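You operate a simulated robot arm through the tools that you are given. There is no shell and no other tool.

You run a simulated robot arm. Do the job below in one go: nothing can be reset, and whatever is moved stays where it is left.

TASK
Put things in order on the top of the breakfast bar. At the end: the white jul stock tub (marked "STOCK JUL") stands on top of the green tin of peas; the silver coffee mill stands where the white jul stock tub stood; the red lint roller stands where the silver coffee mill stood; one of the battery packs from the top of the breakfast bar is on top of the red soup tub (marked "HIGH"); whatever was shut is shut again. Leave all else as you found it, and nothing knocked over. Set down upright: battery pack.

The check looks at the end state, three seconds after you hand in, the way a careful person would. Anything else that was tipped, shoved, dropped, spilled or broken makes it a failure.

THE ROBOT
A 5-joint arm with a two-finger parallel gripper, fixed in place. Base frame: the origin is at the foot of the arm, x ahead of it, y to its left, z up; the work surface is at about z = 0. Lengths are in m, angles in degrees, forces in N, time in s.
With the tool pointing down near the work surface it reaches from about 0.26 to 0.6 m from the base axis. Its first joint turns from -66.0 to 66.0 degrees. The tool tilts only in the upright plane through the base axis and itself; it spins freely about its own axis. Payload 1.57 kg.
The tool frame sits at the grasp point between the pads (the TCP): z along the fingers, y along the line on which they close. The tips reach 0.03 m beyond it. Largest opening 0.08 m; finger width 0.017, thickness 0.012; the body of the gripper, 0.04 by 0.082 m, starts 0.08 m behind the TCP.
Orientation is that of the tool frame in the base frame, as a unit quaternion [w, x, y, z]. With the fingers straight down and closing along the base's y, the tool's x points along the base's -x, its y along +y and its z along -z.

THE INTERFACE
- The arm moves only by the tool drive_tool. Its argument "deltas" is a list of rows, each a list of 7 numbers: the shift along the base's x, y, z in units of 100 mm (1.0 is 100 mm), then the turn, a rotation vector about the base's x, y, z in units of 45 degrees (1.0 is 45 degrees), then the opening in per cent of the stroke, from 0 (shut) to 100 (fully open). In form: [[tx, ty, tz, wx, wy, wz, grip], ...]. A call has 1 to 20 rows; each row is the pose to reach, as a shift and turn from the pose commanded when the call began. A call with a number of a shift or a turn outside -1 to 1 is refused whole. Rows are played at 5 a second. More than 0.05 m and 8.6 degrees between two rows, or a gripper value outside its range, and nothing of the call is played. A pose out of reach is approached as far as the arm can. The call stops where the force on the tool passes 40 N (or 10 N more than at its start, if that is more) or the arm is blocked; 0.2 s more then pass. Each finger travels about 0.153 m/s and halts on what it meets, pressing with about 42 N; the grip force reading is that of the motor and also rises with nothing between the fingers. The clock runs only during rows and for 0.2 s after the last one: add rows that repeat a pose to give the fingers time. It gives the time, the measured TCP pose, the force on the tool (base axes), the opening and the grip force at its end, in the units of the frame above (readings bear some noise), with the torque about the TCP (base axes, N m) and any sound that the robot's microphone picked up.
- Cameras (640 x 400 px; columns grow to the right, rows downward): "scene" is fixed at [0.0006, 0.3733, 0.5265]; the picture's right is [-0.92, -0.39, 0.00], its down [-0.25, 0.59, -0.77] and it looks along [0.30, -0.71, -0.64] (base axes); focal length 214 px, centre (320, 200). "wrist" rides on the gripper at [0.072, -0.007, -0.122] in the tool frame; the picture's right is [0.09, 1.00, 0.00], its down [-0.84, 0.08, -0.54] and it looks along [-0.54, 0.05, 0.84] (tool axes); focal length 238 px, centre (320, 200).
- get_image(camera): a new picture of that camera. The clock stands still meanwhile.
- measure_at(camera, pixels): there is no depth. For up to 12 entries [column, row, z] of the newest picture of that camera ("zoom" is the newest enlarged one), the place [x, y] in the base frame at which the ray of that pixel passes the height z, good to about 0.002 m, but the place of the scene camera against the robot may be out by one fixed shift of up to 0.025 m in any direction. The clock stands still meanwhile.
- enlarge(camera, box): a new picture of the part [left, top, right, bottom] of that camera's present view, enlarged. The clock stands still meanwhile.
- job_done(): hands the job in; it is judged then, once.

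Open the gripper and draw the arm clear of the work before you hand the job in, unless the task says otherwise.

The tools are called after "Emit:" as a command line: name --pt "numbers of a row" for each row, then --argument value for the rest, lists and objects as JSON in quotes. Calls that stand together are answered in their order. drive_tool: Moves the arm, as the interface text tells. Its arguments: {"type":"object","properties":{"deltas":{"type":"array"}},"required":["deltas"]} The other tools are called the same way: get_image (camera) takes a picture; measure_at (camera, pixels) gives the place at which the rays of pixels pass given heights; enlarge (camera, box) takes an enlarged picture of a part of a camera's view; job_done () hands the job in.

At the start:

```text
time: 0.0
tcp_pos: [0.3207, -0.0282, 0.4262]
orientation: [0.0, 0.0, 1.0, 0.0]
force: [0.2, 0.4, -0.1]
ft_torque: [-0.04, 0.04, 0.0]
width: 0.0803
grip_force: 0.0
```

scene: 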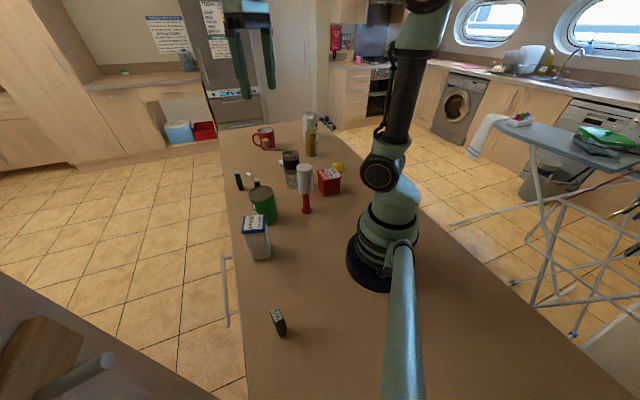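
wrist: 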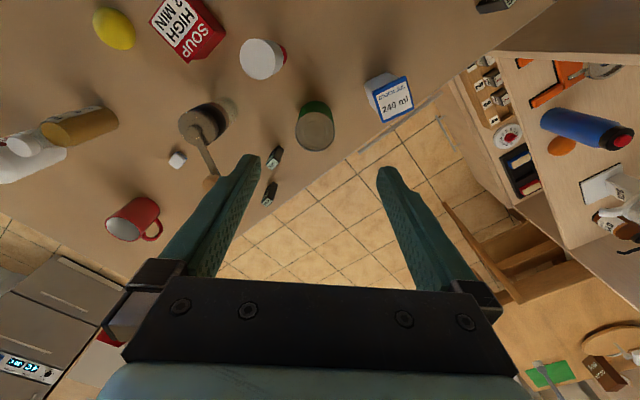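

I see the bar top with mug, mill, lint roller, soup tub, peas tin, stock tub and battery packs. I take enlarged views to identify the items first.

Emit:
enlarge --camera "scene" --box '[210, 100, 370, 200]'

Emit:
enlarge --camera "scene" --box '[210, 160, 370, 260]'

Emit:
enlarge --camera "wrist" --box '[0, 0, 320, 200]'

Emit:
enlarge --camera "wrist" --box '[220, 0, 540, 200]'

```text
4.00 times, centred on (290, 150) of scene
```

zoom: 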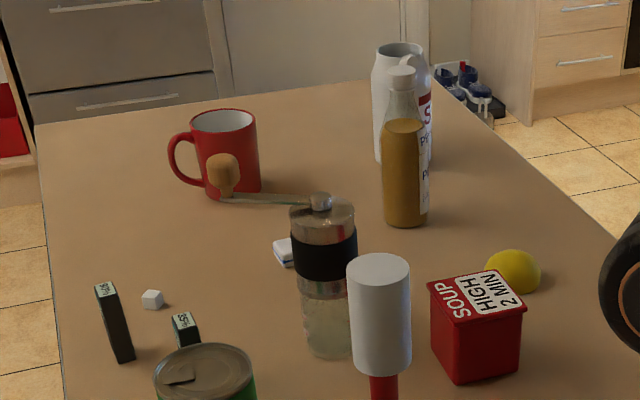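

```text
4.00 times, centred on (290, 210) of scene
```

zoom: 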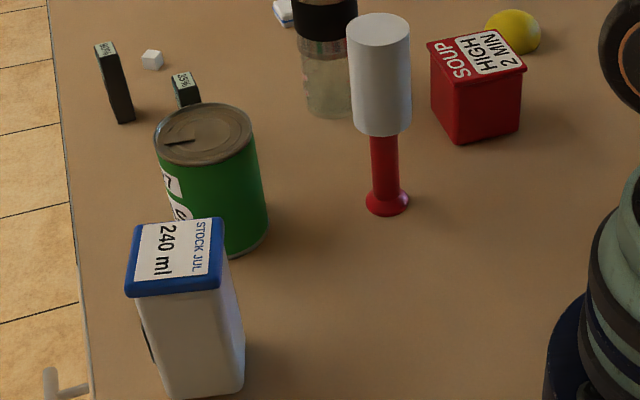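

```text
2.00 times, centred on (160, 100) of wrist
```

zoom: 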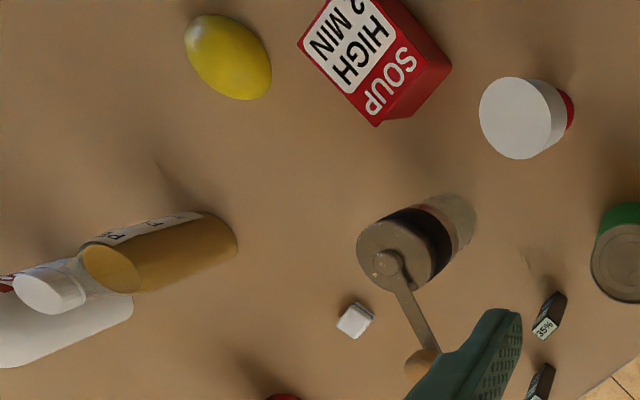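

```text
2.00 times, centred on (380, 100) of wrist
```

zoom: 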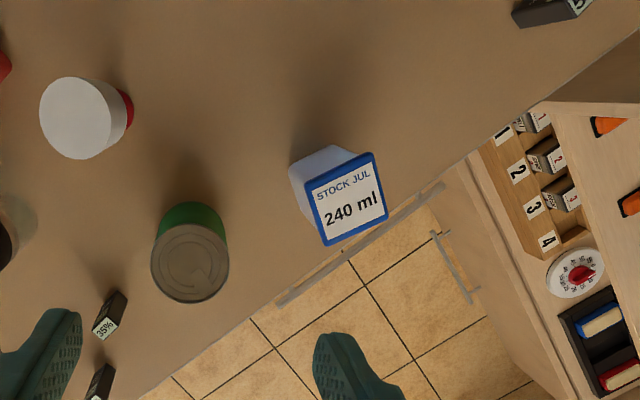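

I measure base and top points for each object in the wrist view (more accurate), and in the scene view for comparison.

Emit:
get_image --camera "wrist"

Emit:
measure_at --camera "wrist" --pixels '[[316, 131, 0.1], [316, 110, 0.0], [395, 100, 0.1], [375, 85, 0.0], [260, 59, 0.13], [284, 55, 0.0], [195, 130, 0.12], [228, 105, 0.0], [273, 163, 0.05], [270, 200, 0.05], [178, 160, 0.0], [185, 30, 0.06]]'

Emit:
measure_at --camera "scene" --pixels '[[262, 193, 0.1], [264, 220, 0.0], [255, 222, 0.1], [260, 255, 0.0], [305, 169, 0.15], [306, 211, 0.0], [291, 155, 0.15], [292, 186, 0.0], [241, 188, 0.0], [279, 333, 0.0], [330, 190, 0.0], [337, 170, 0.02]]'

```text
taken
```

wrist: 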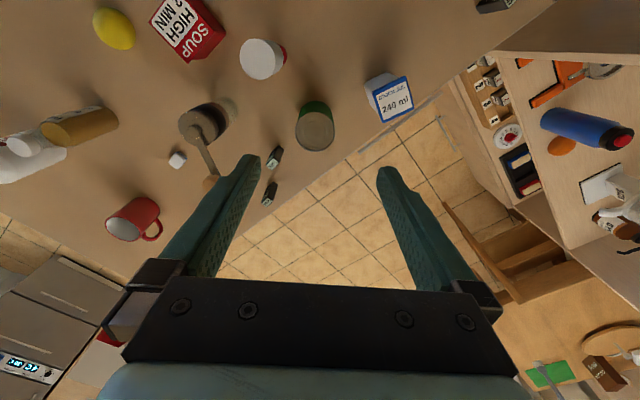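

```text
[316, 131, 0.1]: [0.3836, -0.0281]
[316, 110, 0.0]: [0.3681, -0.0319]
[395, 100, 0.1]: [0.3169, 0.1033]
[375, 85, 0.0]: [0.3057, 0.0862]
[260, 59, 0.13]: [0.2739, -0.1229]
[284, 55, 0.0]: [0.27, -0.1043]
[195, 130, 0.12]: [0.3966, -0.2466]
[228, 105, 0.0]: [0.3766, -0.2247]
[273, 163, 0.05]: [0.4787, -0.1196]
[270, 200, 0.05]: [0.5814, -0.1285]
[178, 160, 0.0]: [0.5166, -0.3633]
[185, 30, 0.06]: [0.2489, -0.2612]
```

```text
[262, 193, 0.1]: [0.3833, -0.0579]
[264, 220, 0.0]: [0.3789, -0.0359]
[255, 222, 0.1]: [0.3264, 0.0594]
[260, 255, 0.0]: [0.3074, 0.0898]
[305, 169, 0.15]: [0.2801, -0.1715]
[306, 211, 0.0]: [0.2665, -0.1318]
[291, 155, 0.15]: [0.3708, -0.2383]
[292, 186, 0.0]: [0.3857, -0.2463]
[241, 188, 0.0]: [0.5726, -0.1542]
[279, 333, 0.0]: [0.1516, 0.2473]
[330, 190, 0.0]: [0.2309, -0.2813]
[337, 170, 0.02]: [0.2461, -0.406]
```

Everything is in view; I move the wrist camera above the stock tub area (tub at about (395,100)) for a near-vertical look.

Emit:
drive_tool --pt "0.12 0.24 0 0 0 0 100" --pt "0.24 0.48 0 0 0 0 100" --pt "0.36 0.72 0 0 0 0 100" --pt "0.48 0.96 0 0 0 0 100" --pt "0.6 1.0 0 0 0 0 100" --pt "0.6 1.0 0 0 0 0 100"

Emit:
get_image --camera "wrist"

Emit:
enlarge --camera "wrist" --box '[200, 0, 520, 200]'

```text
time: 1.4
tcp_pos: [0.3818, 0.0712, 0.4251]
orientation: [0.0, -0.001, 1.0, 0.0]
force: [0.1, 0.1, -0.3]
ft_torque: [0.03, 0.01, -0.02]
width: 0.08
grip_force: 0.0
```

```text
taken
```

wrist: 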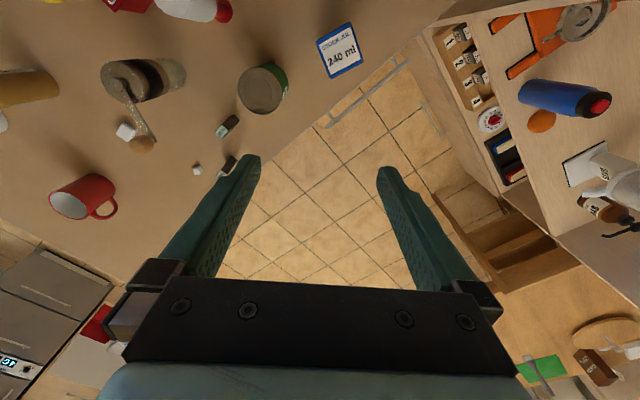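

```text
2.00 times, centred on (360, 100) of wrist
```

zoom: 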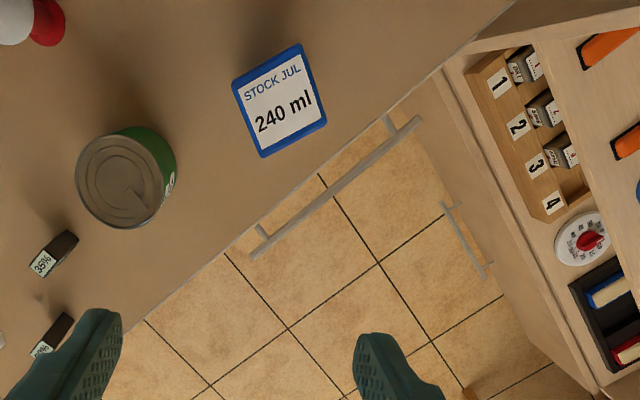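

The tub top (zoom corners (232,82),(300,43),(327,123),(262,158)) triangulates to a centre near (0.312, 0.095), height about 0.12; the tin to (0.381,-0.033), height about 0.107. Now I move towards the coffee mill side.

Emit:
drive_tool --pt "0.1 -0.3 0 0 0 0 100" --pt "0.2 -0.6 0 0 0 0 100" --pt "0.25 -0.9 0 0 0 0 100" --pt "0.3 -1.0 0 0 0 0 100"

Emit:
drive_tool --pt "0.1 -0.3 0 0 0 0 100" --pt "0.2 -0.6 0 0 0 0 100" --pt "0.3 -0.9 0 0 0 0 100" --pt "0.4 -1.0 0 0 0 0 100"

Emit:
drive_tool --pt "0 -0.3 0 0 0 0 100" --pt "0 -0.6 0 0 0 0 100" --pt "0 -0.7 0 0 0 0 100" --pt "0 -0.7 0 0 0 0 100"

Emit:
get_image --camera "wrist"

Emit:
enlarge --camera "wrist" --box '[160, 0, 480, 200]'

```text
time: 2.4
tcp_pos: [0.4102, -0.029, 0.4257]
orientation: [0.0, -0.001, 1.0, -0.001]
force: [-0.2, 0.3, 0.4]
ft_torque: [0.03, -0.01, 0.01]
width: 0.08
grip_force: 0.1
```

```text
time: 3.4
tcp_pos: [0.4495, -0.1313, 0.4263]
orientation: [0.0, 0.0, 1.0, 0.0]
force: [-0.1, 0.2, 0.4]
ft_torque: [0.02, -0.03, -0.01]
width: 0.08
grip_force: 0.1
```

```text
time: 4.4
tcp_pos: [0.4473, -0.1962, 0.4203]
orientation: [0.0, 0.001, 1.0, 0.0]
force: [0.1, 0.0, -0.1]
ft_torque: [0.03, 0.01, 0.02]
width: 0.0802
grip_force: 0.0
out of reach, approached as far as the arm can: row 2, 3, 4
```

```text
taken
```

wrist: 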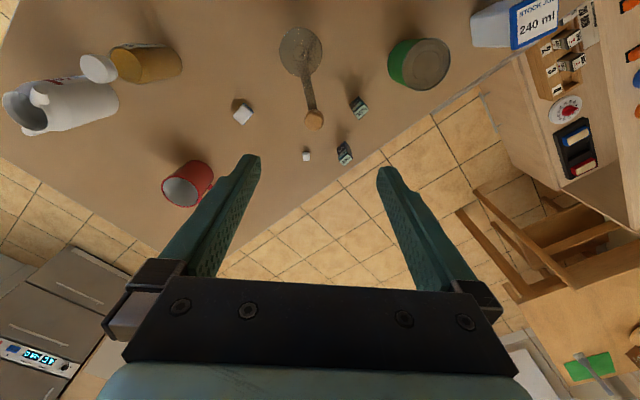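

```text
2.00 times, centred on (320, 100) of wrist
```

zoom: 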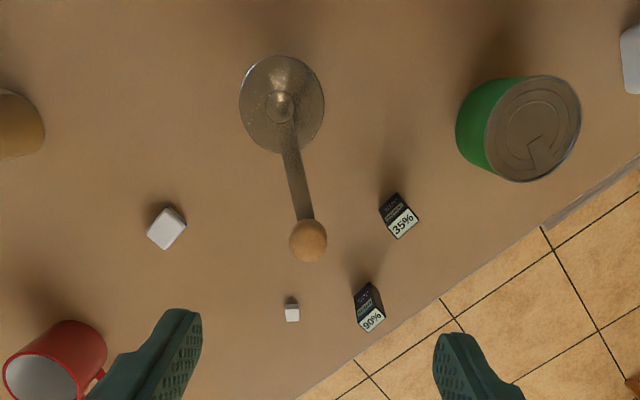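

The mill is at zoom (282,104) with its crank pointing away to the ball at (307,240); the 35% pack is at zoom (400,220). I move back towards the roller and soup tub to look at them from above.

Emit:
drive_tool --pt "-0.25 0.1 0 0 0 0 100" --pt "-0.5 0.2 0 0 0 0 100" --pt "-0.75 0.3 0 0 0 0 100" --pt "-1.0 0.4 0 0 0 0 100" --pt "-1.0 0.4 0 0 0 0 100"

Emit:
get_image --camera "wrist"

Emit:
enlarge --camera "wrist" --box '[160, 0, 480, 200]'

```text
time: 5.6
tcp_pos: [0.3447, -0.1537, 0.418]
orientation: [-0.001, 0.0, 1.0, 0.0]
force: [0.0, -0.8, -0.1]
ft_torque: [0.06, 0.02, 0.01]
width: 0.08
grip_force: 0.2
```

```text
taken
```

wrist: 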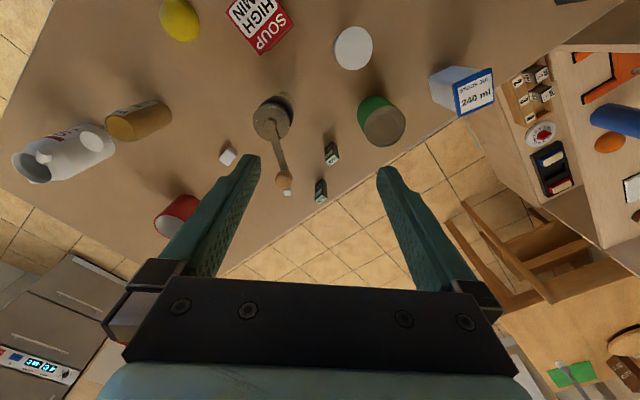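

```text
2.00 times, centred on (320, 100) of wrist
```

zoom: 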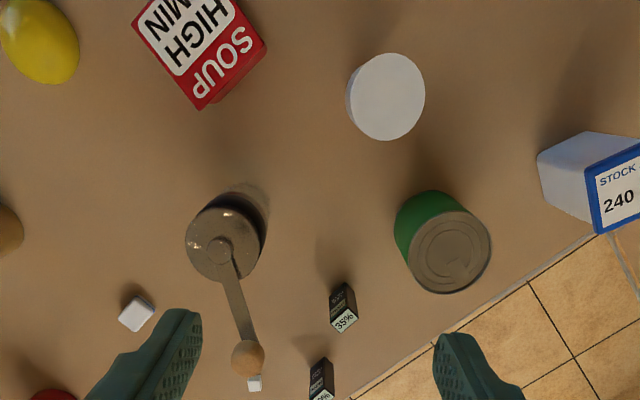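

The roller's white top at zoom (388,97) triangulates to (0.270,-0.116), height about 0.165. I now head to the stock tub with the gripper spun about 31° to match its sides.

Emit:
drive_tool --pt "-0.04 0.25 0 0 0 0.09 100" --pt "-0.08 0.5 0 0 0 0.18 100" --pt "-0.12 0.75 0 0 0 0.27 100" --pt "-0.16 1.0 0 0 0 0.34 100"

Emit:
drive_tool --pt "-0.04 0.25 -0.2 0 0 0.09 100" --pt "-0.08 0.5 -0.4 0 0 0.18 100" --pt "-0.12 0.75 -0.6 0 0 0.27 100" --pt "-0.16 1.0 -0.8 0 0 0.344 100"

Emit:
drive_tool --pt "0 0.25 -0.25 0 0 0 100" --pt "0 0.48 -0.5 0 0 0 100" --pt "0 0.48 -0.75 0 0 0 100" --pt "0 0.48 -0.9 0 0 0 100" --pt "0 0.48 -0.9 0 0 0 100"

Emit:
get_image --camera "wrist"

Emit:
enlarge --camera "wrist" --box '[160, 0, 480, 200]'

```text
time: 6.6
tcp_pos: [0.3287, -0.0568, 0.419]
orientation: [0.0, -0.133, 0.991, -0.001]
force: [-0.5, -0.1, -0.5]
ft_torque: [0.03, -0.01, 0.03]
width: 0.0801
grip_force: 0.0
```

```text
time: 7.6
tcp_pos: [0.314, 0.0451, 0.3426]
orientation: [0.0, -0.266, 0.964, 0.0]
force: [0.3, -0.6, 0.3]
ft_torque: [-0.03, 0.01, 0.02]
width: 0.08
grip_force: 0.0
```

```text
time: 8.8
tcp_pos: [0.3155, 0.0906, 0.251]
orientation: [0.0, -0.266, 0.964, 0.0]
force: [0.1, 0.7, -0.1]
ft_torque: [-0.02, 0.03, 0.03]
width: 0.0802
grip_force: 0.0
```

```text
taken
```

wrist: 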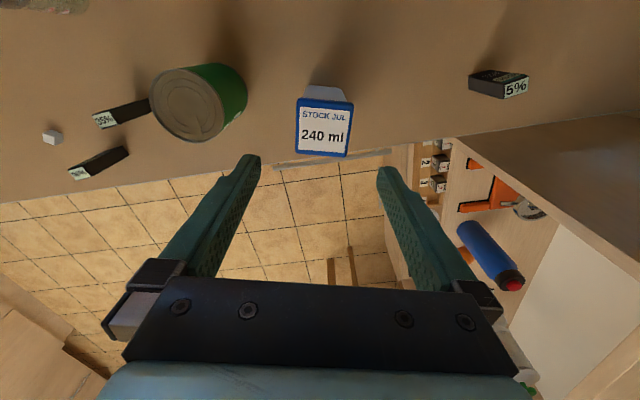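

```text
2.00 times, centred on (320, 100) of wrist
```

zoom: 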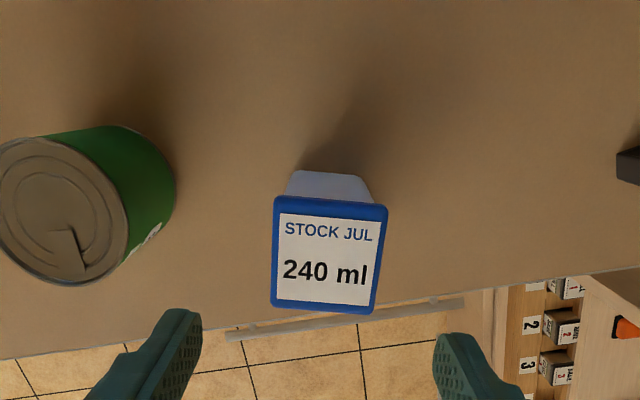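

The tub lid corners in the zoom are about (276,196), (387,206), (376,314), (270,300); I measure these, the base edge and the tin's top.

Emit:
measure_at --camera "zoom" --pixels '[[275, 197, 0.122], [388, 206, 0.122], [376, 314, 0.115], [270, 301, 0.115], [290, 172, 0.0], [365, 180, 0.0], [175, 180, 0.0], [62, 210, 0.107], [0, 205, 0.107], [127, 212, 0.107], [62, 138, 0.107], [65, 282, 0.107]]'

```text
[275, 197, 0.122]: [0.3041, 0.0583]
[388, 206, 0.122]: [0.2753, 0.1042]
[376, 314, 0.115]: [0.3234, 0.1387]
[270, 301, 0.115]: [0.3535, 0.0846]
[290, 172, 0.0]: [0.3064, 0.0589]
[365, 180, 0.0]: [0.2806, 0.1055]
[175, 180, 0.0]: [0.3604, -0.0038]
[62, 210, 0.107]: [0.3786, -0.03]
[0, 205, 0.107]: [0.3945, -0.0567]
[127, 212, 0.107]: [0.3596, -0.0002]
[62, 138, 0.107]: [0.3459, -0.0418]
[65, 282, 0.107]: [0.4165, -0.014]
```

The tub is centred at about (0.314,0.096), lid top 0.122, and the fingers are aligned with its sides. I descend around it, tips clear on both sides.

Emit:
drive_tool --pt "0 0.05 -0.2 0 0 0 100" --pt "0 0.05 -0.4 0 0 0 100" --pt "0 0.05 -0.6 0 0 0 100" --pt "0 0.05 -0.8 0 0 0 100" --pt "0 0.05 -0.9 0 0 0 100" --pt "0 0.05 -1.0 0 0 0 100"

Emit:
get_image --camera "wrist"

Emit:
get_image --camera "scene"

```text
time: 10.2
tcp_pos: [0.314, 0.0968, 0.1501]
orientation: [0.0, -0.266, 0.964, 0.0]
force: [0.4, 0.3, 0.1]
ft_torque: [0.01, 0.03, -0.02]
width: 0.08
grip_force: 0.1
```

```text
taken
```

wrist: 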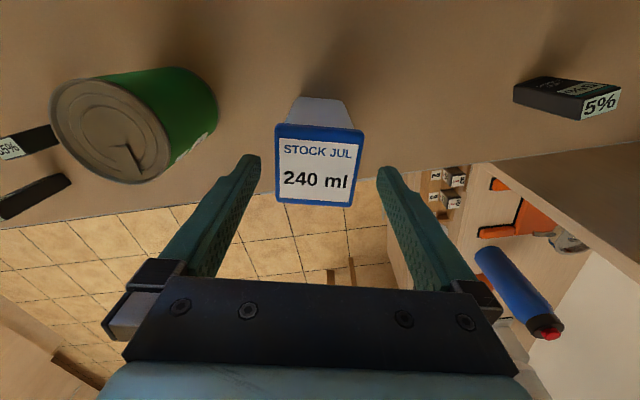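

```text
taken
```

scene: 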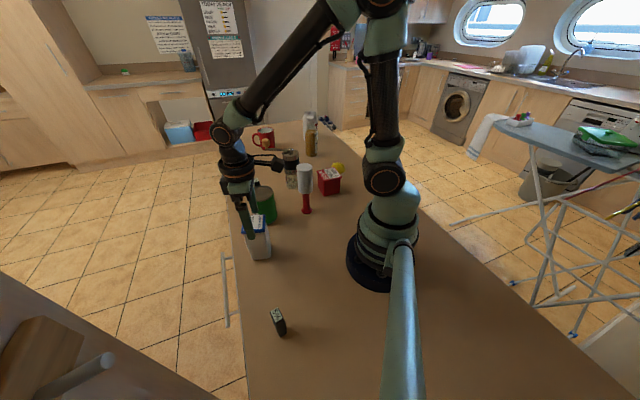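

The lid sits centred between the fingertips (columns 260 to 378, lid 275–363). I lower another 6 cm and close.

Emit:
drive_tool --pt "0 0 -0.15 0 0 0 100" --pt "0 0 -0.3 0 0 0 100" --pt "0 0 -0.45 0 0 0 100" --pt "0 0 -0.58 0 0 0 100" --pt "0 0 -0.58 0 0 0 100"

Emit:
drive_tool --pt "0 0 0 0 0 0 75" --pt "0 0 0 0 0 0 60" --pt "0 0 0 0 0 0 50" --pt "0 0 0 0 0 0 50" --pt "0 0 0 0 0 0 50"

```text
time: 11.4
tcp_pos: [0.3119, 0.098, 0.0928]
orientation: [-0.001, -0.266, 0.964, -0.001]
force: [-0.2, -0.9, -0.9]
ft_torque: [0.04, -0.03, -0.03]
width: 0.08
grip_force: 0.0
```

```text
time: 12.6
tcp_pos: [0.3126, 0.0982, 0.0928]
orientation: [0.0, -0.266, 0.964, 0.0]
force: [0.2, 0.6, 0.7]
ft_torque: [0.11, -0.07, -0.01]
width: 0.0576
grip_force: 41.9
```

The fingers stopped at 0.0576 m with 42 N, so the tub is held. I lift it straight up slowly and check the load.

Emit:
drive_tool --pt "0 0 0.1 0 0 0 50" --pt "0 0 0.2 0 0 0 50" --pt "0 0 0.35 0 0 0 50" --pt "0 0 0.5 0 0 0 50" --pt "0 0 0.7 0 0 0 50" --pt "0 0 0.9 0 0 0 50" --pt "0 0 1.0 0 0 0 50"

Emit:
get_image --camera "wrist"

Emit:
get_image --camera "scene"

```text
time: 14.2
tcp_pos: [0.3153, 0.0973, 0.1915]
orientation: [-0.001, -0.265, 0.964, 0.0]
force: [0.4, -0.7, -3.2]
ft_torque: [-0.03, 0.0, 0.03]
width: 0.0577
grip_force: 41.9
```

```text
taken
```

wrist: 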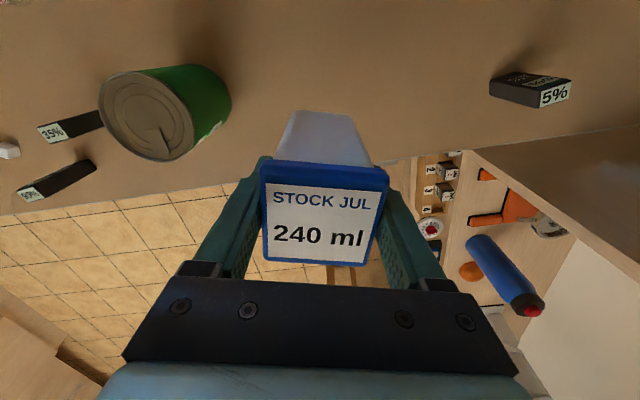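

```text
taken
```

scene: 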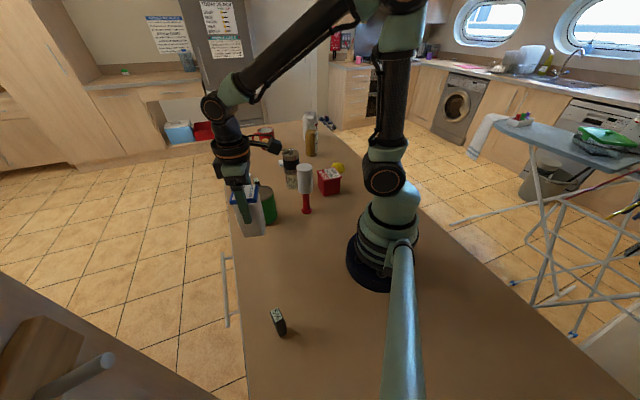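

The tub is held upright with 3.2 N load. I raise it further and then measure the tin's top precisely before moving over it.

Emit:
drive_tool --pt "0 0 0.2 0 0 0 50" --pt "0 0 0.4 0 0 0 50" --pt "0 0 0.6 0 0 0 50" --pt "0.1 -0.2 0.75 0 0 0 50" --pt "0.2 -0.4 0.75 0 0 0 50" --pt "0.2 -0.4 0.75 0 0 0 50"

Emit:
enlarge --camera "wrist" --box '[100, 0, 340, 150]'

```text
time: 15.6
tcp_pos: [0.333, 0.0576, 0.2673]
orientation: [0.001, -0.266, 0.964, 0.0]
force: [0.5, 0.4, -3.5]
ft_torque: [0.03, 0.01, 0.0]
width: 0.0578
grip_force: 41.7
```

```text
2.67 times, centred on (220, 75) of wrist
```

zoom: 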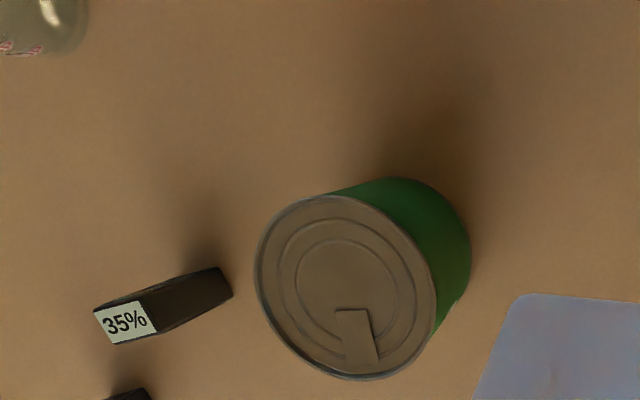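

The tin's top ellipse spans zoom columns 254–437 and rows 194–381; I measure its edges at candidate heights and the base outline.

Emit:
measure_at --camera "zoom" --pixels '[[346, 287, 0.1], [346, 287, 0.107], [254, 272, 0.105], [437, 305, 0.105], [330, 194, 0.105], [362, 381, 0.105], [471, 250, 0.0], [400, 177, 0.0], [440, 197, 0.0], [455, 308, 0.0], [125, 320, 0.06], [222, 275, 0.0]]'

```text
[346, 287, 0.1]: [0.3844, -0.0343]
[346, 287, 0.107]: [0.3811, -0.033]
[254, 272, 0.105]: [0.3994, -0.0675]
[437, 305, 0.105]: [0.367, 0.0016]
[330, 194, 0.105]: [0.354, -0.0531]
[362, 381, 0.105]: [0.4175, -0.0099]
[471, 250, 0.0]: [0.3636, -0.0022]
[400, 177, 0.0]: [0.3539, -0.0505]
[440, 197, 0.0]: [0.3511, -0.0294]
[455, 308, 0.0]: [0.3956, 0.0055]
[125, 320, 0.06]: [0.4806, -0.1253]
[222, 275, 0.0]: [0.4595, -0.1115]
```

The tin is centred near (0.385,-0.033), diameter about 0.077. I carry the tub over it at the same height.

Emit:
drive_tool --pt "0.13 -0.23 0 0 0 0 50" --pt "0.26 -0.46 0 0 0 0 50" --pt "0.39 -0.69 0 0 0 0 50" --pt "0.51 -0.906 0 0 0 0 50" --pt "0.51 -0.906 0 0 0 0 50"

Emit:
drive_tool --pt "0 0 -0.15 0 0 0 50" --pt "0 0 -0.3 0 0 0 50" --pt "0 0 -0.45 0 0 0 50" --pt "0 0 -0.55 0 0 0 50" --pt "0 0 -0.55 0 0 0 50"

Emit:
get_image --camera "wrist"

Emit:
enlarge --camera "scene" --box '[190, 130, 350, 230]'

```text
time: 16.8
tcp_pos: [0.3856, -0.0343, 0.266]
orientation: [0.0, -0.266, 0.964, 0.0]
force: [0.0, 0.3, -3.7]
ft_torque: [0.01, -0.01, 0.0]
width: 0.0577
grip_force: 42.1
```

```text
time: 18.0
tcp_pos: [0.3846, -0.0328, 0.2106]
orientation: [0.0, -0.265, 0.964, 0.0]
force: [-0.1, -0.5, -2.9]
ft_torque: [0.06, -0.02, -0.07]
width: 0.0575
grip_force: 41.8
```

```text
taken
```

wrist: 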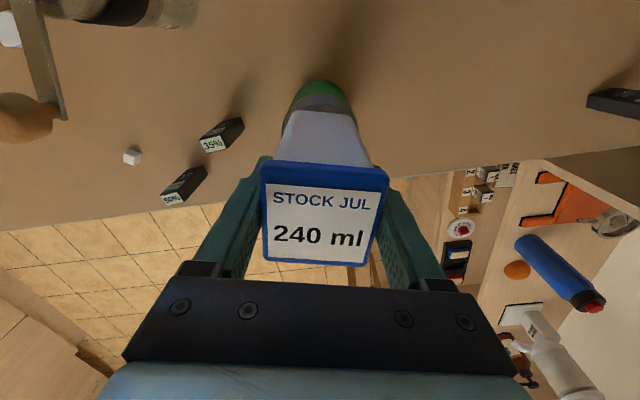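

```text
4.00 times, centred on (270, 180) of scene
```

zoom: 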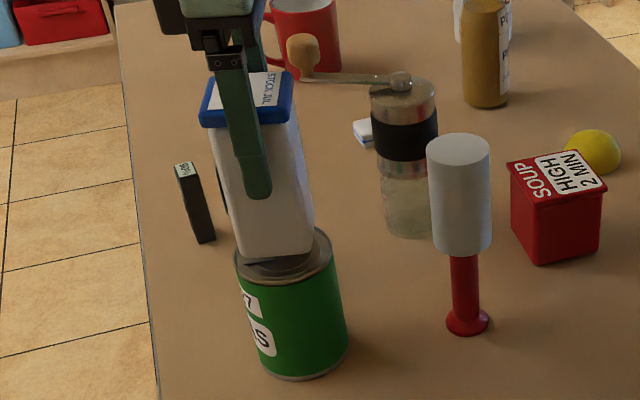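

The tub hovers about a centimetre over the tin rim (zoom (275,258) over (283,262)), aligned. I lower in 2 mm rows, watching the force.

Emit:
drive_tool --pt "0 0 -0.02 0 0 0 50" --pt "0 0 -0.04 0 0 0 50" --pt "0 0 -0.06 0 0 0 50" --pt "0 0 -0.06 0 0 0 50"

Emit:
drive_tool --pt "0 0 -0.015 0 0 0 50" --pt "0 0 -0.03 0 0 0 50" --pt "0 0 -0.03 0 0 0 50"

Emit:
enlarge --camera "scene" --box '[230, 160, 310, 230]'

```text
time: 19.0
tcp_pos: [0.385, -0.0333, 0.205]
orientation: [0.001, -0.265, 0.964, 0.0]
force: [-0.2, 0.2, -3.4]
ft_torque: [-0.01, 0.01, -0.02]
width: 0.0576
grip_force: 42.1
```

```text
time: 19.8
tcp_pos: [0.3858, -0.0324, 0.2037]
orientation: [0.001, -0.265, 0.964, 0.0]
force: [0.1, 0.0, -2.4]
ft_torque: [-0.02, 0.02, 0.02]
width: 0.0576
grip_force: 42.4
```

```text
5.71 times, centred on (270, 195) of scene
```

zoom: 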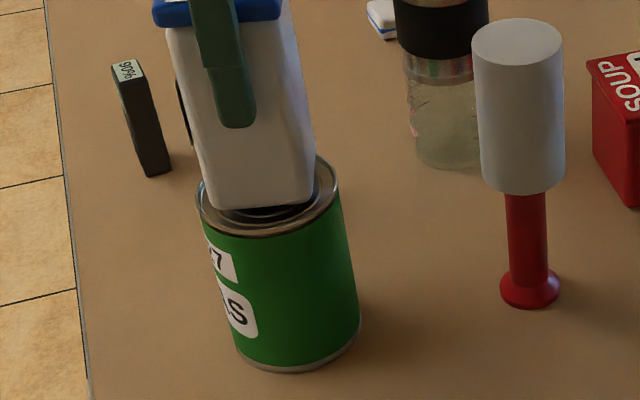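

The force is unchanged (-2.4 to -3.4 N) and a gap to the tin lid still shows under the tub at (260,210); I keep lowering in small steps.

Emit:
drive_tool --pt "0 0 -0.015 0 0 0 50" --pt "0 0 -0.03 0 0 0 50" --pt "0 0 -0.045 0 0 0 50" --pt "0 0 -0.045 0 0 0 50"

Emit:
drive_tool --pt "0 0 -0.01 0 0 0 50" --pt "0 0 -0.02 0 0 0 50" --pt "0 0 -0.02 0 0 0 50"

Emit:
enlarge --camera "scene" --box '[230, 160, 310, 230]'

```text
time: 20.8
tcp_pos: [0.3849, -0.0333, 0.2006]
orientation: [0.002, -0.265, 0.964, -0.001]
force: [-5.5, -3.7, 26.9]
ft_torque: [0.04, 0.57, 0.01]
width: 0.0578
grip_force: 42.2
```

```text
time: 21.6
tcp_pos: [0.3865, -0.0322, 0.197]
orientation: [0.003, -0.266, 0.964, -0.001]
force: [2.1, -2.1, 28.7]
ft_torque: [0.39, -0.01, 0.02]
width: 0.0579
grip_force: 42.6
```

```text
5.71 times, centred on (270, 195) of scene
```

zoom: 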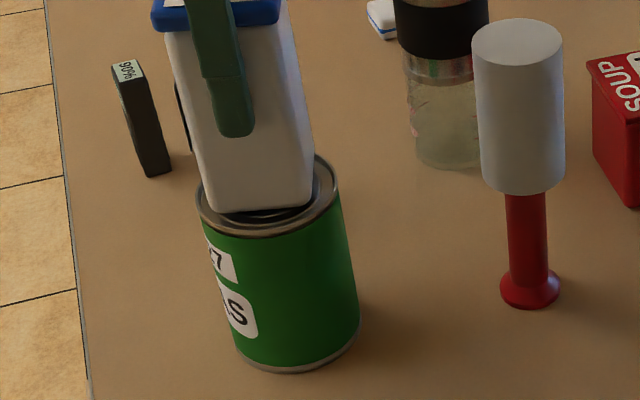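

Contact is confirmed at about z 0.2015 (force now +28 N), but the scene view suggests the tub may be off-centre on the rim, so I look closer before releasing.

Emit:
enlarge --camera "wrist" --box '[240, 50, 400, 150]'

Emit:
enlarge --camera "scene" --box '[240, 170, 290, 202]'

```text
4.00 times, centred on (320, 100) of wrist
```

zoom: 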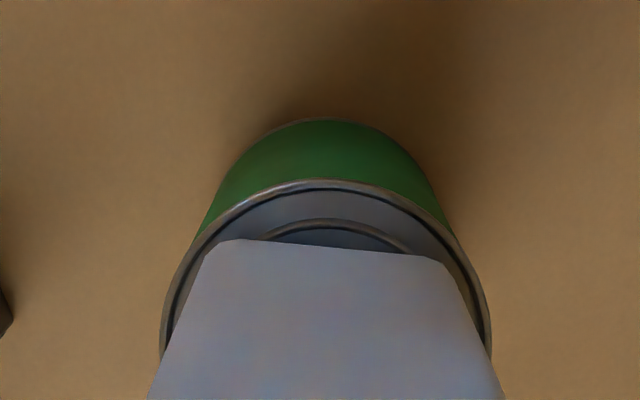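

```text
12.50 times, centred on (265, 186) of scene
```

zoom: 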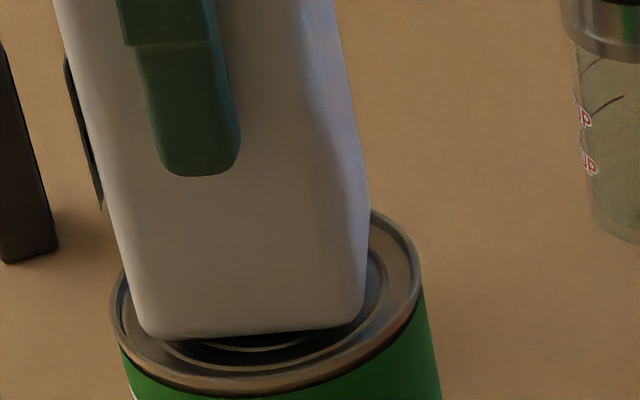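

I measure the rim and the tub's lower edge in the close-up wrist view to judge the offset.

Emit:
measure_at --camera "zoom" --pixels '[[108, 300, 0.107], [420, 285, 0.107], [250, 391, 0.107], [375, 212, 0.107], [150, 338, 0.107], [345, 325, 0.107], [370, 250, 0.107], [150, 338, 0.117], [345, 325, 0.117], [360, 300, 0.107]]'

Emit:
enlarge --camera "wrist" --box '[240, 50, 400, 150]'

Emit:
measure_at --camera "zoom" --pixels '[[162, 330, 0.107], [490, 330, 0.107], [320, 180, 0.107], [208, 246, 0.107], [448, 268, 0.107], [208, 246, 0.117], [448, 268, 0.117], [220, 225, 0.107], [430, 225, 0.107], [320, 118, 0.0]]'

```text
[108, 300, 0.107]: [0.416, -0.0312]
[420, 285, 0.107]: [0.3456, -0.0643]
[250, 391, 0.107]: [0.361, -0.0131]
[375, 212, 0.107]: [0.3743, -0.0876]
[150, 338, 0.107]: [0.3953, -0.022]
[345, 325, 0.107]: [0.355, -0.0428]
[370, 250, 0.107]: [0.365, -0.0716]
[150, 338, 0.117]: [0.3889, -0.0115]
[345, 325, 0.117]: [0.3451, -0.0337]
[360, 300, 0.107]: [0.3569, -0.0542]
```

```text
4.00 times, centred on (320, 100) of wrist
```

zoom: 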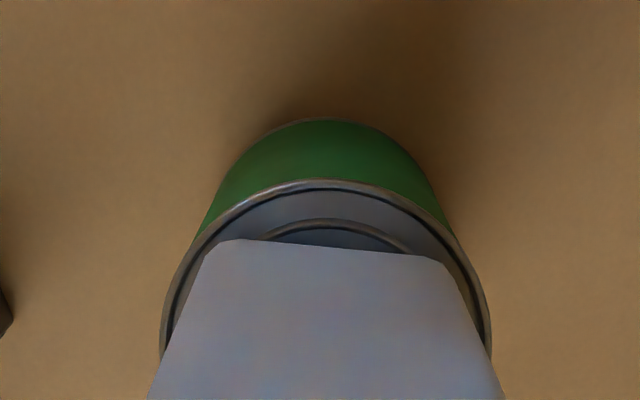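

```text
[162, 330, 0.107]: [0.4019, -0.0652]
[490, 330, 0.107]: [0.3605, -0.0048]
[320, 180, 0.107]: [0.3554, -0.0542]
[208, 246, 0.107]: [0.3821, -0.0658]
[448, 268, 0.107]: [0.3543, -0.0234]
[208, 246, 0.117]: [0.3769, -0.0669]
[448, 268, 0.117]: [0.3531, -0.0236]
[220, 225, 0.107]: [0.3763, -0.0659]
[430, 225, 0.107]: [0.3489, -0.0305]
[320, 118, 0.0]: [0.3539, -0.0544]
```

The wrist view puts the tub's base about 4 mm too far out relative to the rim centre (0.385,-0.032). I lift 1 cm, shift 4 mm inwards, and set it down again.

Emit:
drive_tool --pt "0 0 0.05 0 0 0 50" --pt "0 0 0.12 0 0 0 50" --pt "-0.02 0 0.12 0 0 0 50" --pt "-0.045 0 0.12 0 0 0 50" --pt "-0.045 0 0.12 0 0 0 50"

Emit:
drive_tool --pt "0 0 -0.03 0 0 0 50" --pt "0 0 -0.06 0 0 0 50" --pt "0 0 -0.08 0 0 0 50" --pt "0 0 -0.09 0 0 0 50" --pt "0 0 -0.1 0 0 0 50" --pt "0 0 -0.1 0 0 0 50"

Emit:
enlarge --camera "wrist" --box '[240, 50, 400, 150]'

Emit:
enlarge --camera "scene" --box '[240, 170, 290, 202]'

```text
time: 22.8
tcp_pos: [0.3803, -0.0313, 0.2091]
orientation: [0.001, -0.266, 0.964, 0.0]
force: [-0.2, 0.5, -2.8]
ft_torque: [-0.01, 0.02, 0.02]
width: 0.0577
grip_force: 42.0
```

```text
time: 24.2
tcp_pos: [0.3799, -0.0335, 0.1999]
orientation: [0.001, -0.265, 0.964, 0.0]
force: [-0.1, 0.4, -3.0]
ft_torque: [0.01, 0.01, -0.04]
width: 0.0577
grip_force: 42.0
```

```text
4.00 times, centred on (320, 100) of wrist
```

zoom: 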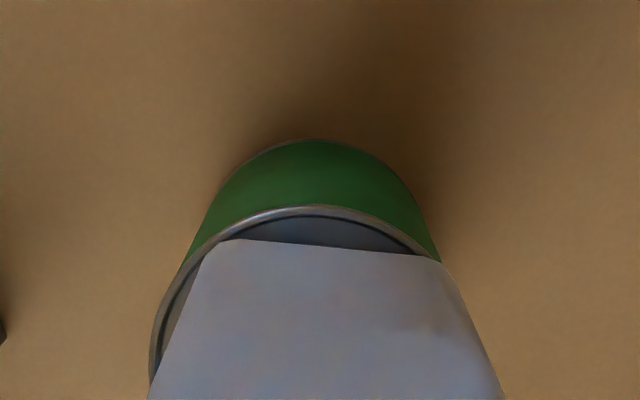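

```text
12.50 times, centred on (265, 186) of scene
```

zoom: 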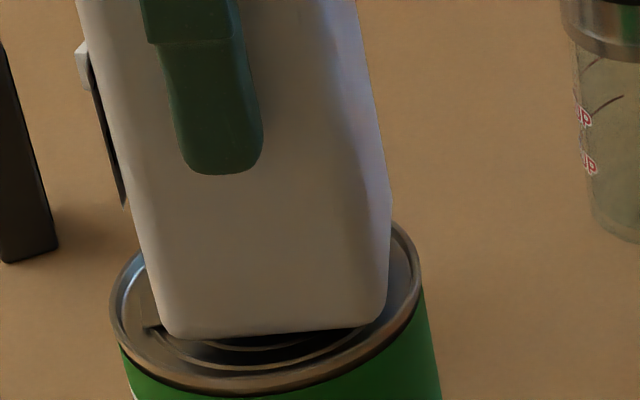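

I measure the rim and base corners again at the new position before the final lowering.

Emit:
enlarge --camera "wrist" --box '[240, 50, 400, 150]'

Emit:
measure_at --camera "zoom" --pixels '[[150, 360, 0.107], [320, 206, 0.107], [230, 227, 0.107], [400, 230, 0.107], [440, 262, 0.107], [208, 245, 0.11], [443, 262, 0.11], [180, 275, 0.107], [208, 245, 0.115], [443, 262, 0.115]]'

```text
4.00 times, centred on (320, 100) of wrist
```

zoom: 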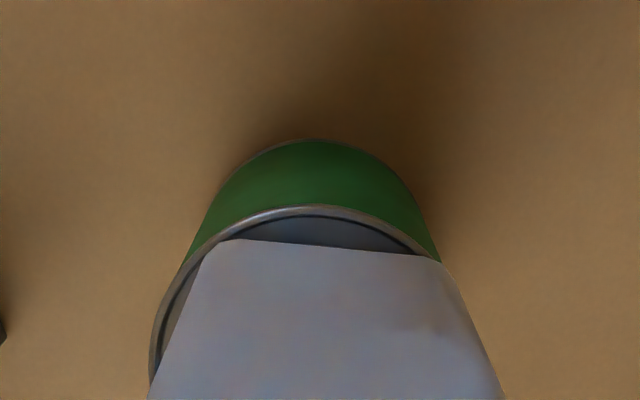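

```text
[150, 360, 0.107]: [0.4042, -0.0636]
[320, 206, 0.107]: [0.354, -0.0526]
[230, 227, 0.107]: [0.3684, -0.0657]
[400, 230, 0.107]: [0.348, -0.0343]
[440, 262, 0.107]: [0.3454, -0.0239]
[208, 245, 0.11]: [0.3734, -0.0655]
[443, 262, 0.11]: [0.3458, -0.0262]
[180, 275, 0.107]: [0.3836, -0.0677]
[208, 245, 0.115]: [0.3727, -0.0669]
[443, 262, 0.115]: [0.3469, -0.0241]
```

The tub centre is about (0.3815,-0.0325) against the rim centre (0.384,-0.031); a 2.5 mm correction, then the final lowering.

Emit:
drive_tool --pt "0.025 0.01 0 0 0 0 50" --pt "0.025 0.01 -0.01 0 0 0 50" --pt "0.025 0.01 -0.02 0 0 0 50" --pt "0.025 0.01 -0.03 0 0 0 50" --pt "0.025 0.01 -0.03 0 0 0 50"

Emit:
drive_tool --pt "0 0 -0.01 0 0 0 50" --pt "0 0 -0.01 0 0 0 50"

Emit:
enlarge --camera "scene" --box '[240, 170, 290, 202]'

```text
time: 25.4
tcp_pos: [0.3838, -0.0315, 0.198]
orientation: [0.002, -0.265, 0.964, 0.0]
force: [-2.8, -3.8, 15.1]
ft_torque: [-0.26, 0.09, -0.02]
width: 0.0576
grip_force: 42.2
```

```text
time: 26.0
tcp_pos: [0.383, -0.0308, 0.1972]
orientation: [0.001, -0.266, 0.964, -0.001]
force: [-4.6, -4.3, 28.4]
ft_torque: [0.19, -0.01, 0.04]
width: 0.0577
grip_force: 41.9
```

```text
12.50 times, centred on (265, 186) of scene
```

zoom: 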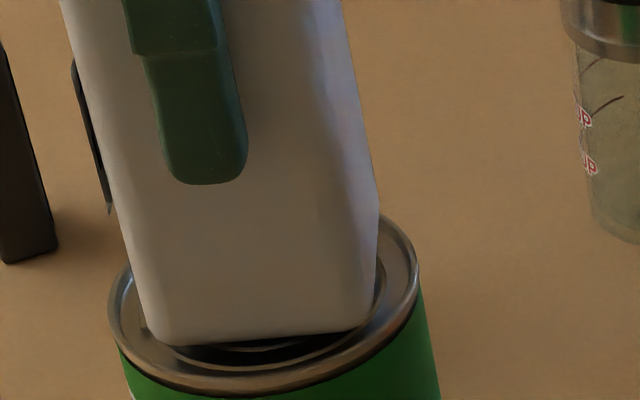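

The tub touches the tin again with 28 N; I ease off a millimetre to lower the pressure and then open the fingers slowly.

Emit:
drive_tool --pt "0 0 0.012 0 0 0 50" --pt "0 0 0.012 0 0 0 50"

Emit:
drive_tool --pt "0 0 0 0 0 0 74" --pt "0 0 0 0 0 0 78" --pt "0 0 0 0 0 0 85" --pt "0 0 0 0 0 0 100" --pt "0 0 0 0 0 0 100"

Emit:
get_image --camera "wrist"

Emit:
enlarge --camera "scene" --box '[220, 140, 320, 230]'

```text
time: 26.6
tcp_pos: [0.3838, -0.0313, 0.1968]
orientation: [0.001, -0.266, 0.964, 0.0]
force: [0.7, -2.6, 14.2]
ft_torque: [-0.03, -0.57, -0.07]
width: 0.0573
grip_force: 42.1
```

```text
time: 27.8
tcp_pos: [0.3825, -0.032, 0.1966]
orientation: [0.0, -0.266, 0.964, 0.0]
force: [0.9, -0.4, 0.2]
ft_torque: [0.02, -0.03, 0.02]
width: 0.0802
grip_force: 0.0
```

```text
taken
```

wrist: 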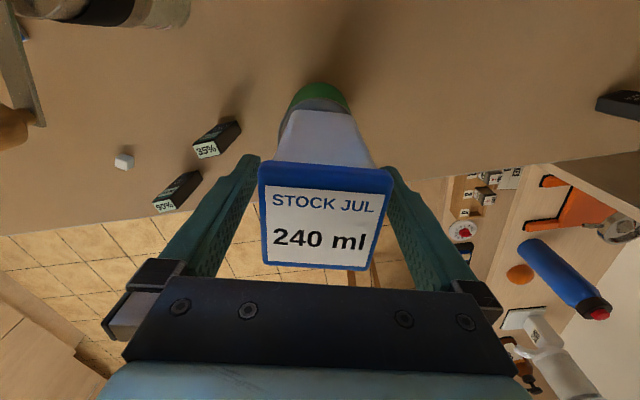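

```text
4.44 times, centred on (270, 185) of scene
```

zoom: 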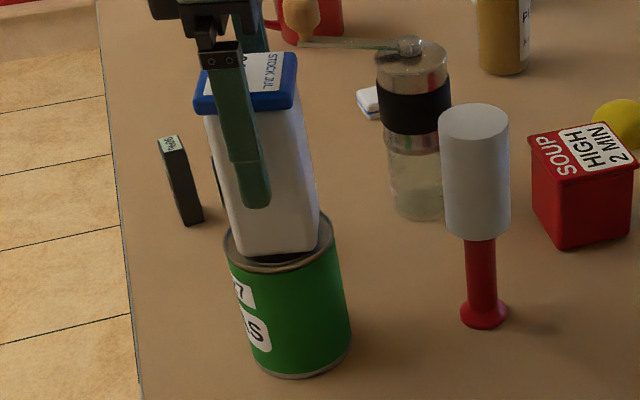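

The tub stands on the tin and the fingers are open (0.080) with no force. I rise straight up and check.

Emit:
drive_tool --pt "0 0 0.1 0 0 0 100" --pt "0 0 0.25 0 0 0 100" --pt "0 0 0.45 0 0 0 100" --pt "0 0 0.7 0 0 0 100" --pt "0 0 1.0 0 0 0 100" --pt "0 0 1.0 0 0 0 100"

Emit:
get_image --camera "wrist"

Emit:
enlarge --camera "scene" --box '[220, 140, 320, 230]'

```text
time: 29.2
tcp_pos: [0.3823, -0.029, 0.2965]
orientation: [0.0, -0.265, 0.964, 0.0]
force: [-0.9, 0.2, -0.4]
ft_torque: [-0.01, -0.01, 0.01]
width: 0.0799
grip_force: 0.1
```

```text
taken
```

wrist: 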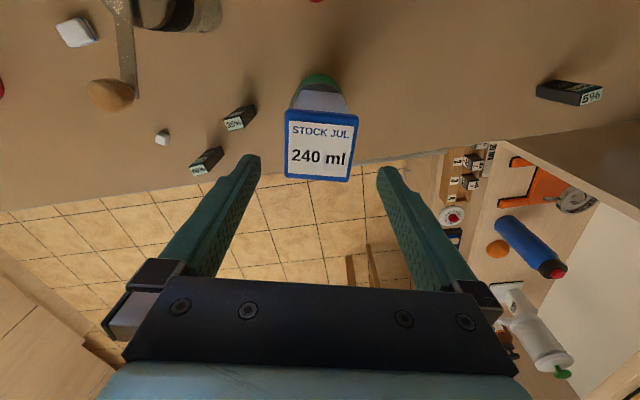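

```text
4.44 times, centred on (270, 185) of scene
```

zoom: 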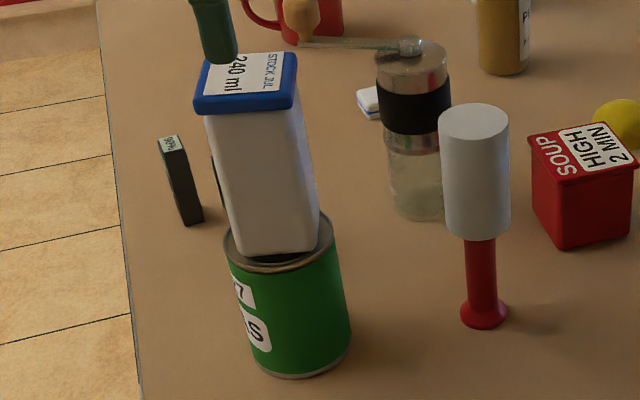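

The tub is stable on the tin. Now I move over the coffee mill at a safe height, spinning the gripper so the fingers will straddle it perpendicular to the crank.

Emit:
drive_tool --pt "0 -0.25 0.1 0 0 -0.1 100" --pt "0 -0.5 0.2 0 0 -0.2 100" --pt "0 -0.75 0.2 0 0 -0.284 100" --pt "0 -1.0 0.2 0 0 -0.284 100"

Emit:
drive_tool --pt "0 -0.25 0 0 0 0 100" --pt "0 -0.5 0 0 0 0 100" --pt "0 -0.75 0 0 0 0 100" --pt "0 -1.0 0 0 0 0 100" --pt "0 -1.0 0 0 0 0 100"

Emit:
get_image --camera "wrist"

Emit:
get_image --camera "scene"

```text
time: 30.2
tcp_pos: [0.3834, -0.1327, 0.3165]
orientation: [0.0, -0.157, 0.988, 0.0]
force: [-0.3, 0.8, -0.2]
ft_torque: [0.03, -0.01, -0.02]
width: 0.0797
grip_force: 0.1
```

```text
time: 31.4
tcp_pos: [0.3812, -0.2327, 0.3149]
orientation: [0.0, -0.157, 0.988, 0.001]
force: [-0.9, 0.3, -0.3]
ft_torque: [-0.01, 0.03, 0.03]
width: 0.08
grip_force: 0.0
```

```text
taken
```

wrist: 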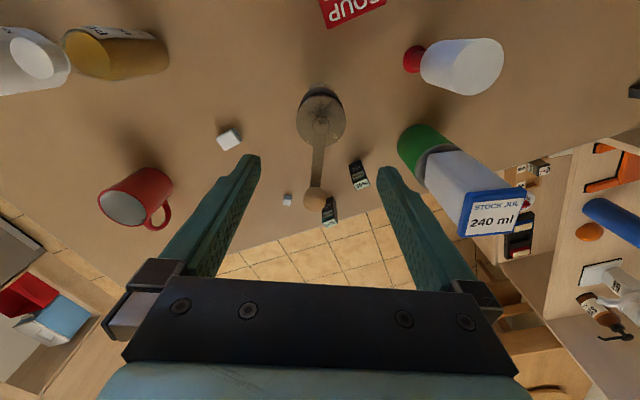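

```text
taken
```

scene: 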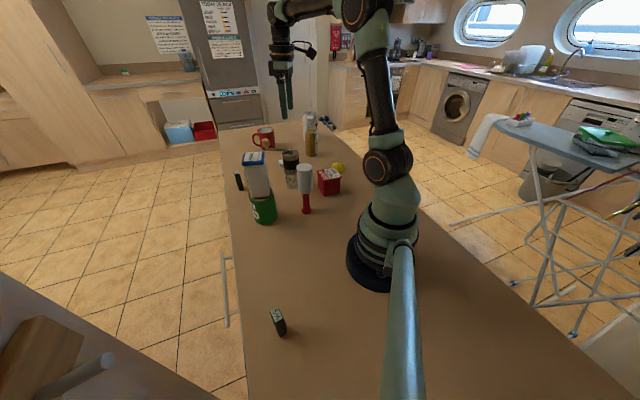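

The crank lines up with the gripper's plane (mill at (321,120), ball at (314,199)). I enlarge to measure the mill's centre exactly.

Emit:
enlarge --camera "wrist" --box '[240, 50, 400, 150]'

Emit:
measure_at --camera "zoom" --pixels '[[322, 284, 0.165], [225, 270, 0.15], [425, 280, 0.15], [322, 370, 0.15], [322, 145, 0.0], [322, 145, 0.04], [225, 270, 0.14], [425, 280, 0.14]]'

```text
4.00 times, centred on (320, 100) of wrist
```

zoom: 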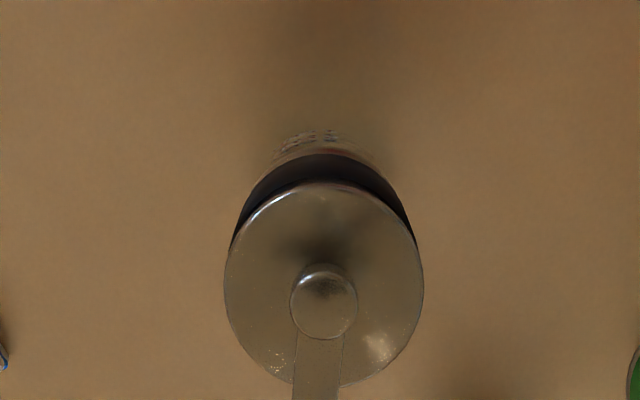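

```text
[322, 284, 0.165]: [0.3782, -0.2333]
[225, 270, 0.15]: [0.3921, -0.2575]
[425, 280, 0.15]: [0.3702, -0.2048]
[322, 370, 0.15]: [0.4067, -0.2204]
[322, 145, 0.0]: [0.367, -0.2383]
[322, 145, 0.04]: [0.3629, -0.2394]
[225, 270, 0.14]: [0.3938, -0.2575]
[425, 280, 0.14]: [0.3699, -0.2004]
```

The mill's axis is at about (0.384,-0.2305) and its lid about 0.143 high, diameter about 0.058. I centre over it and come down part way.

Emit:
drive_tool --pt "0.025 0.02 -0.2 0 0 0 100" --pt "0.025 0.02 -0.4 0 0 0 100" --pt "0.025 0.02 -0.6 0 0 0 100" --pt "0.025 0.02 -0.8 0 0 0 100" --pt "0.025 0.02 -1.0 0 0 0 100" --pt "0.025 0.02 -1.0 0 0 0 100"

Emit:
get_image --camera "wrist"

Emit:
enlarge --camera "scene" --box '[230, 110, 350, 200]'

```text
time: 32.8
tcp_pos: [0.3835, -0.2304, 0.2149]
orientation: [0.0, -0.156, 0.988, 0.0]
force: [0.4, 0.9, 0.4]
ft_torque: [0.0, 0.0, -0.03]
width: 0.0799
grip_force: 0.1
```

```text
taken
```

wrist: 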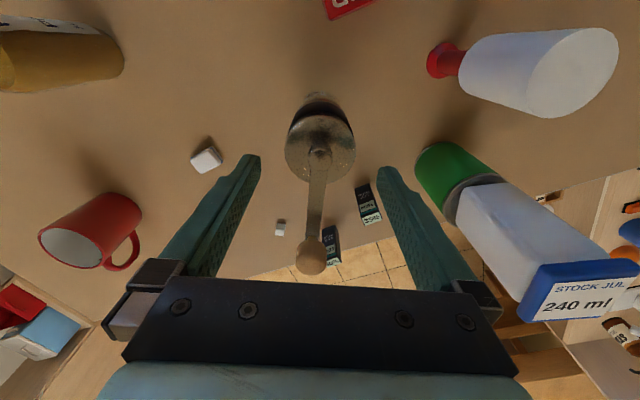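

```text
4.44 times, centred on (290, 155) of scene
```

zoom: 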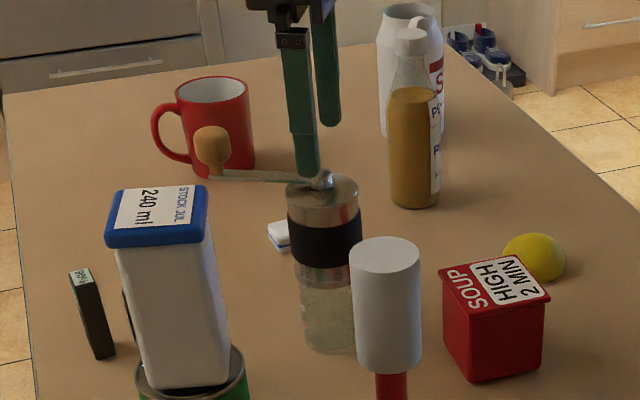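

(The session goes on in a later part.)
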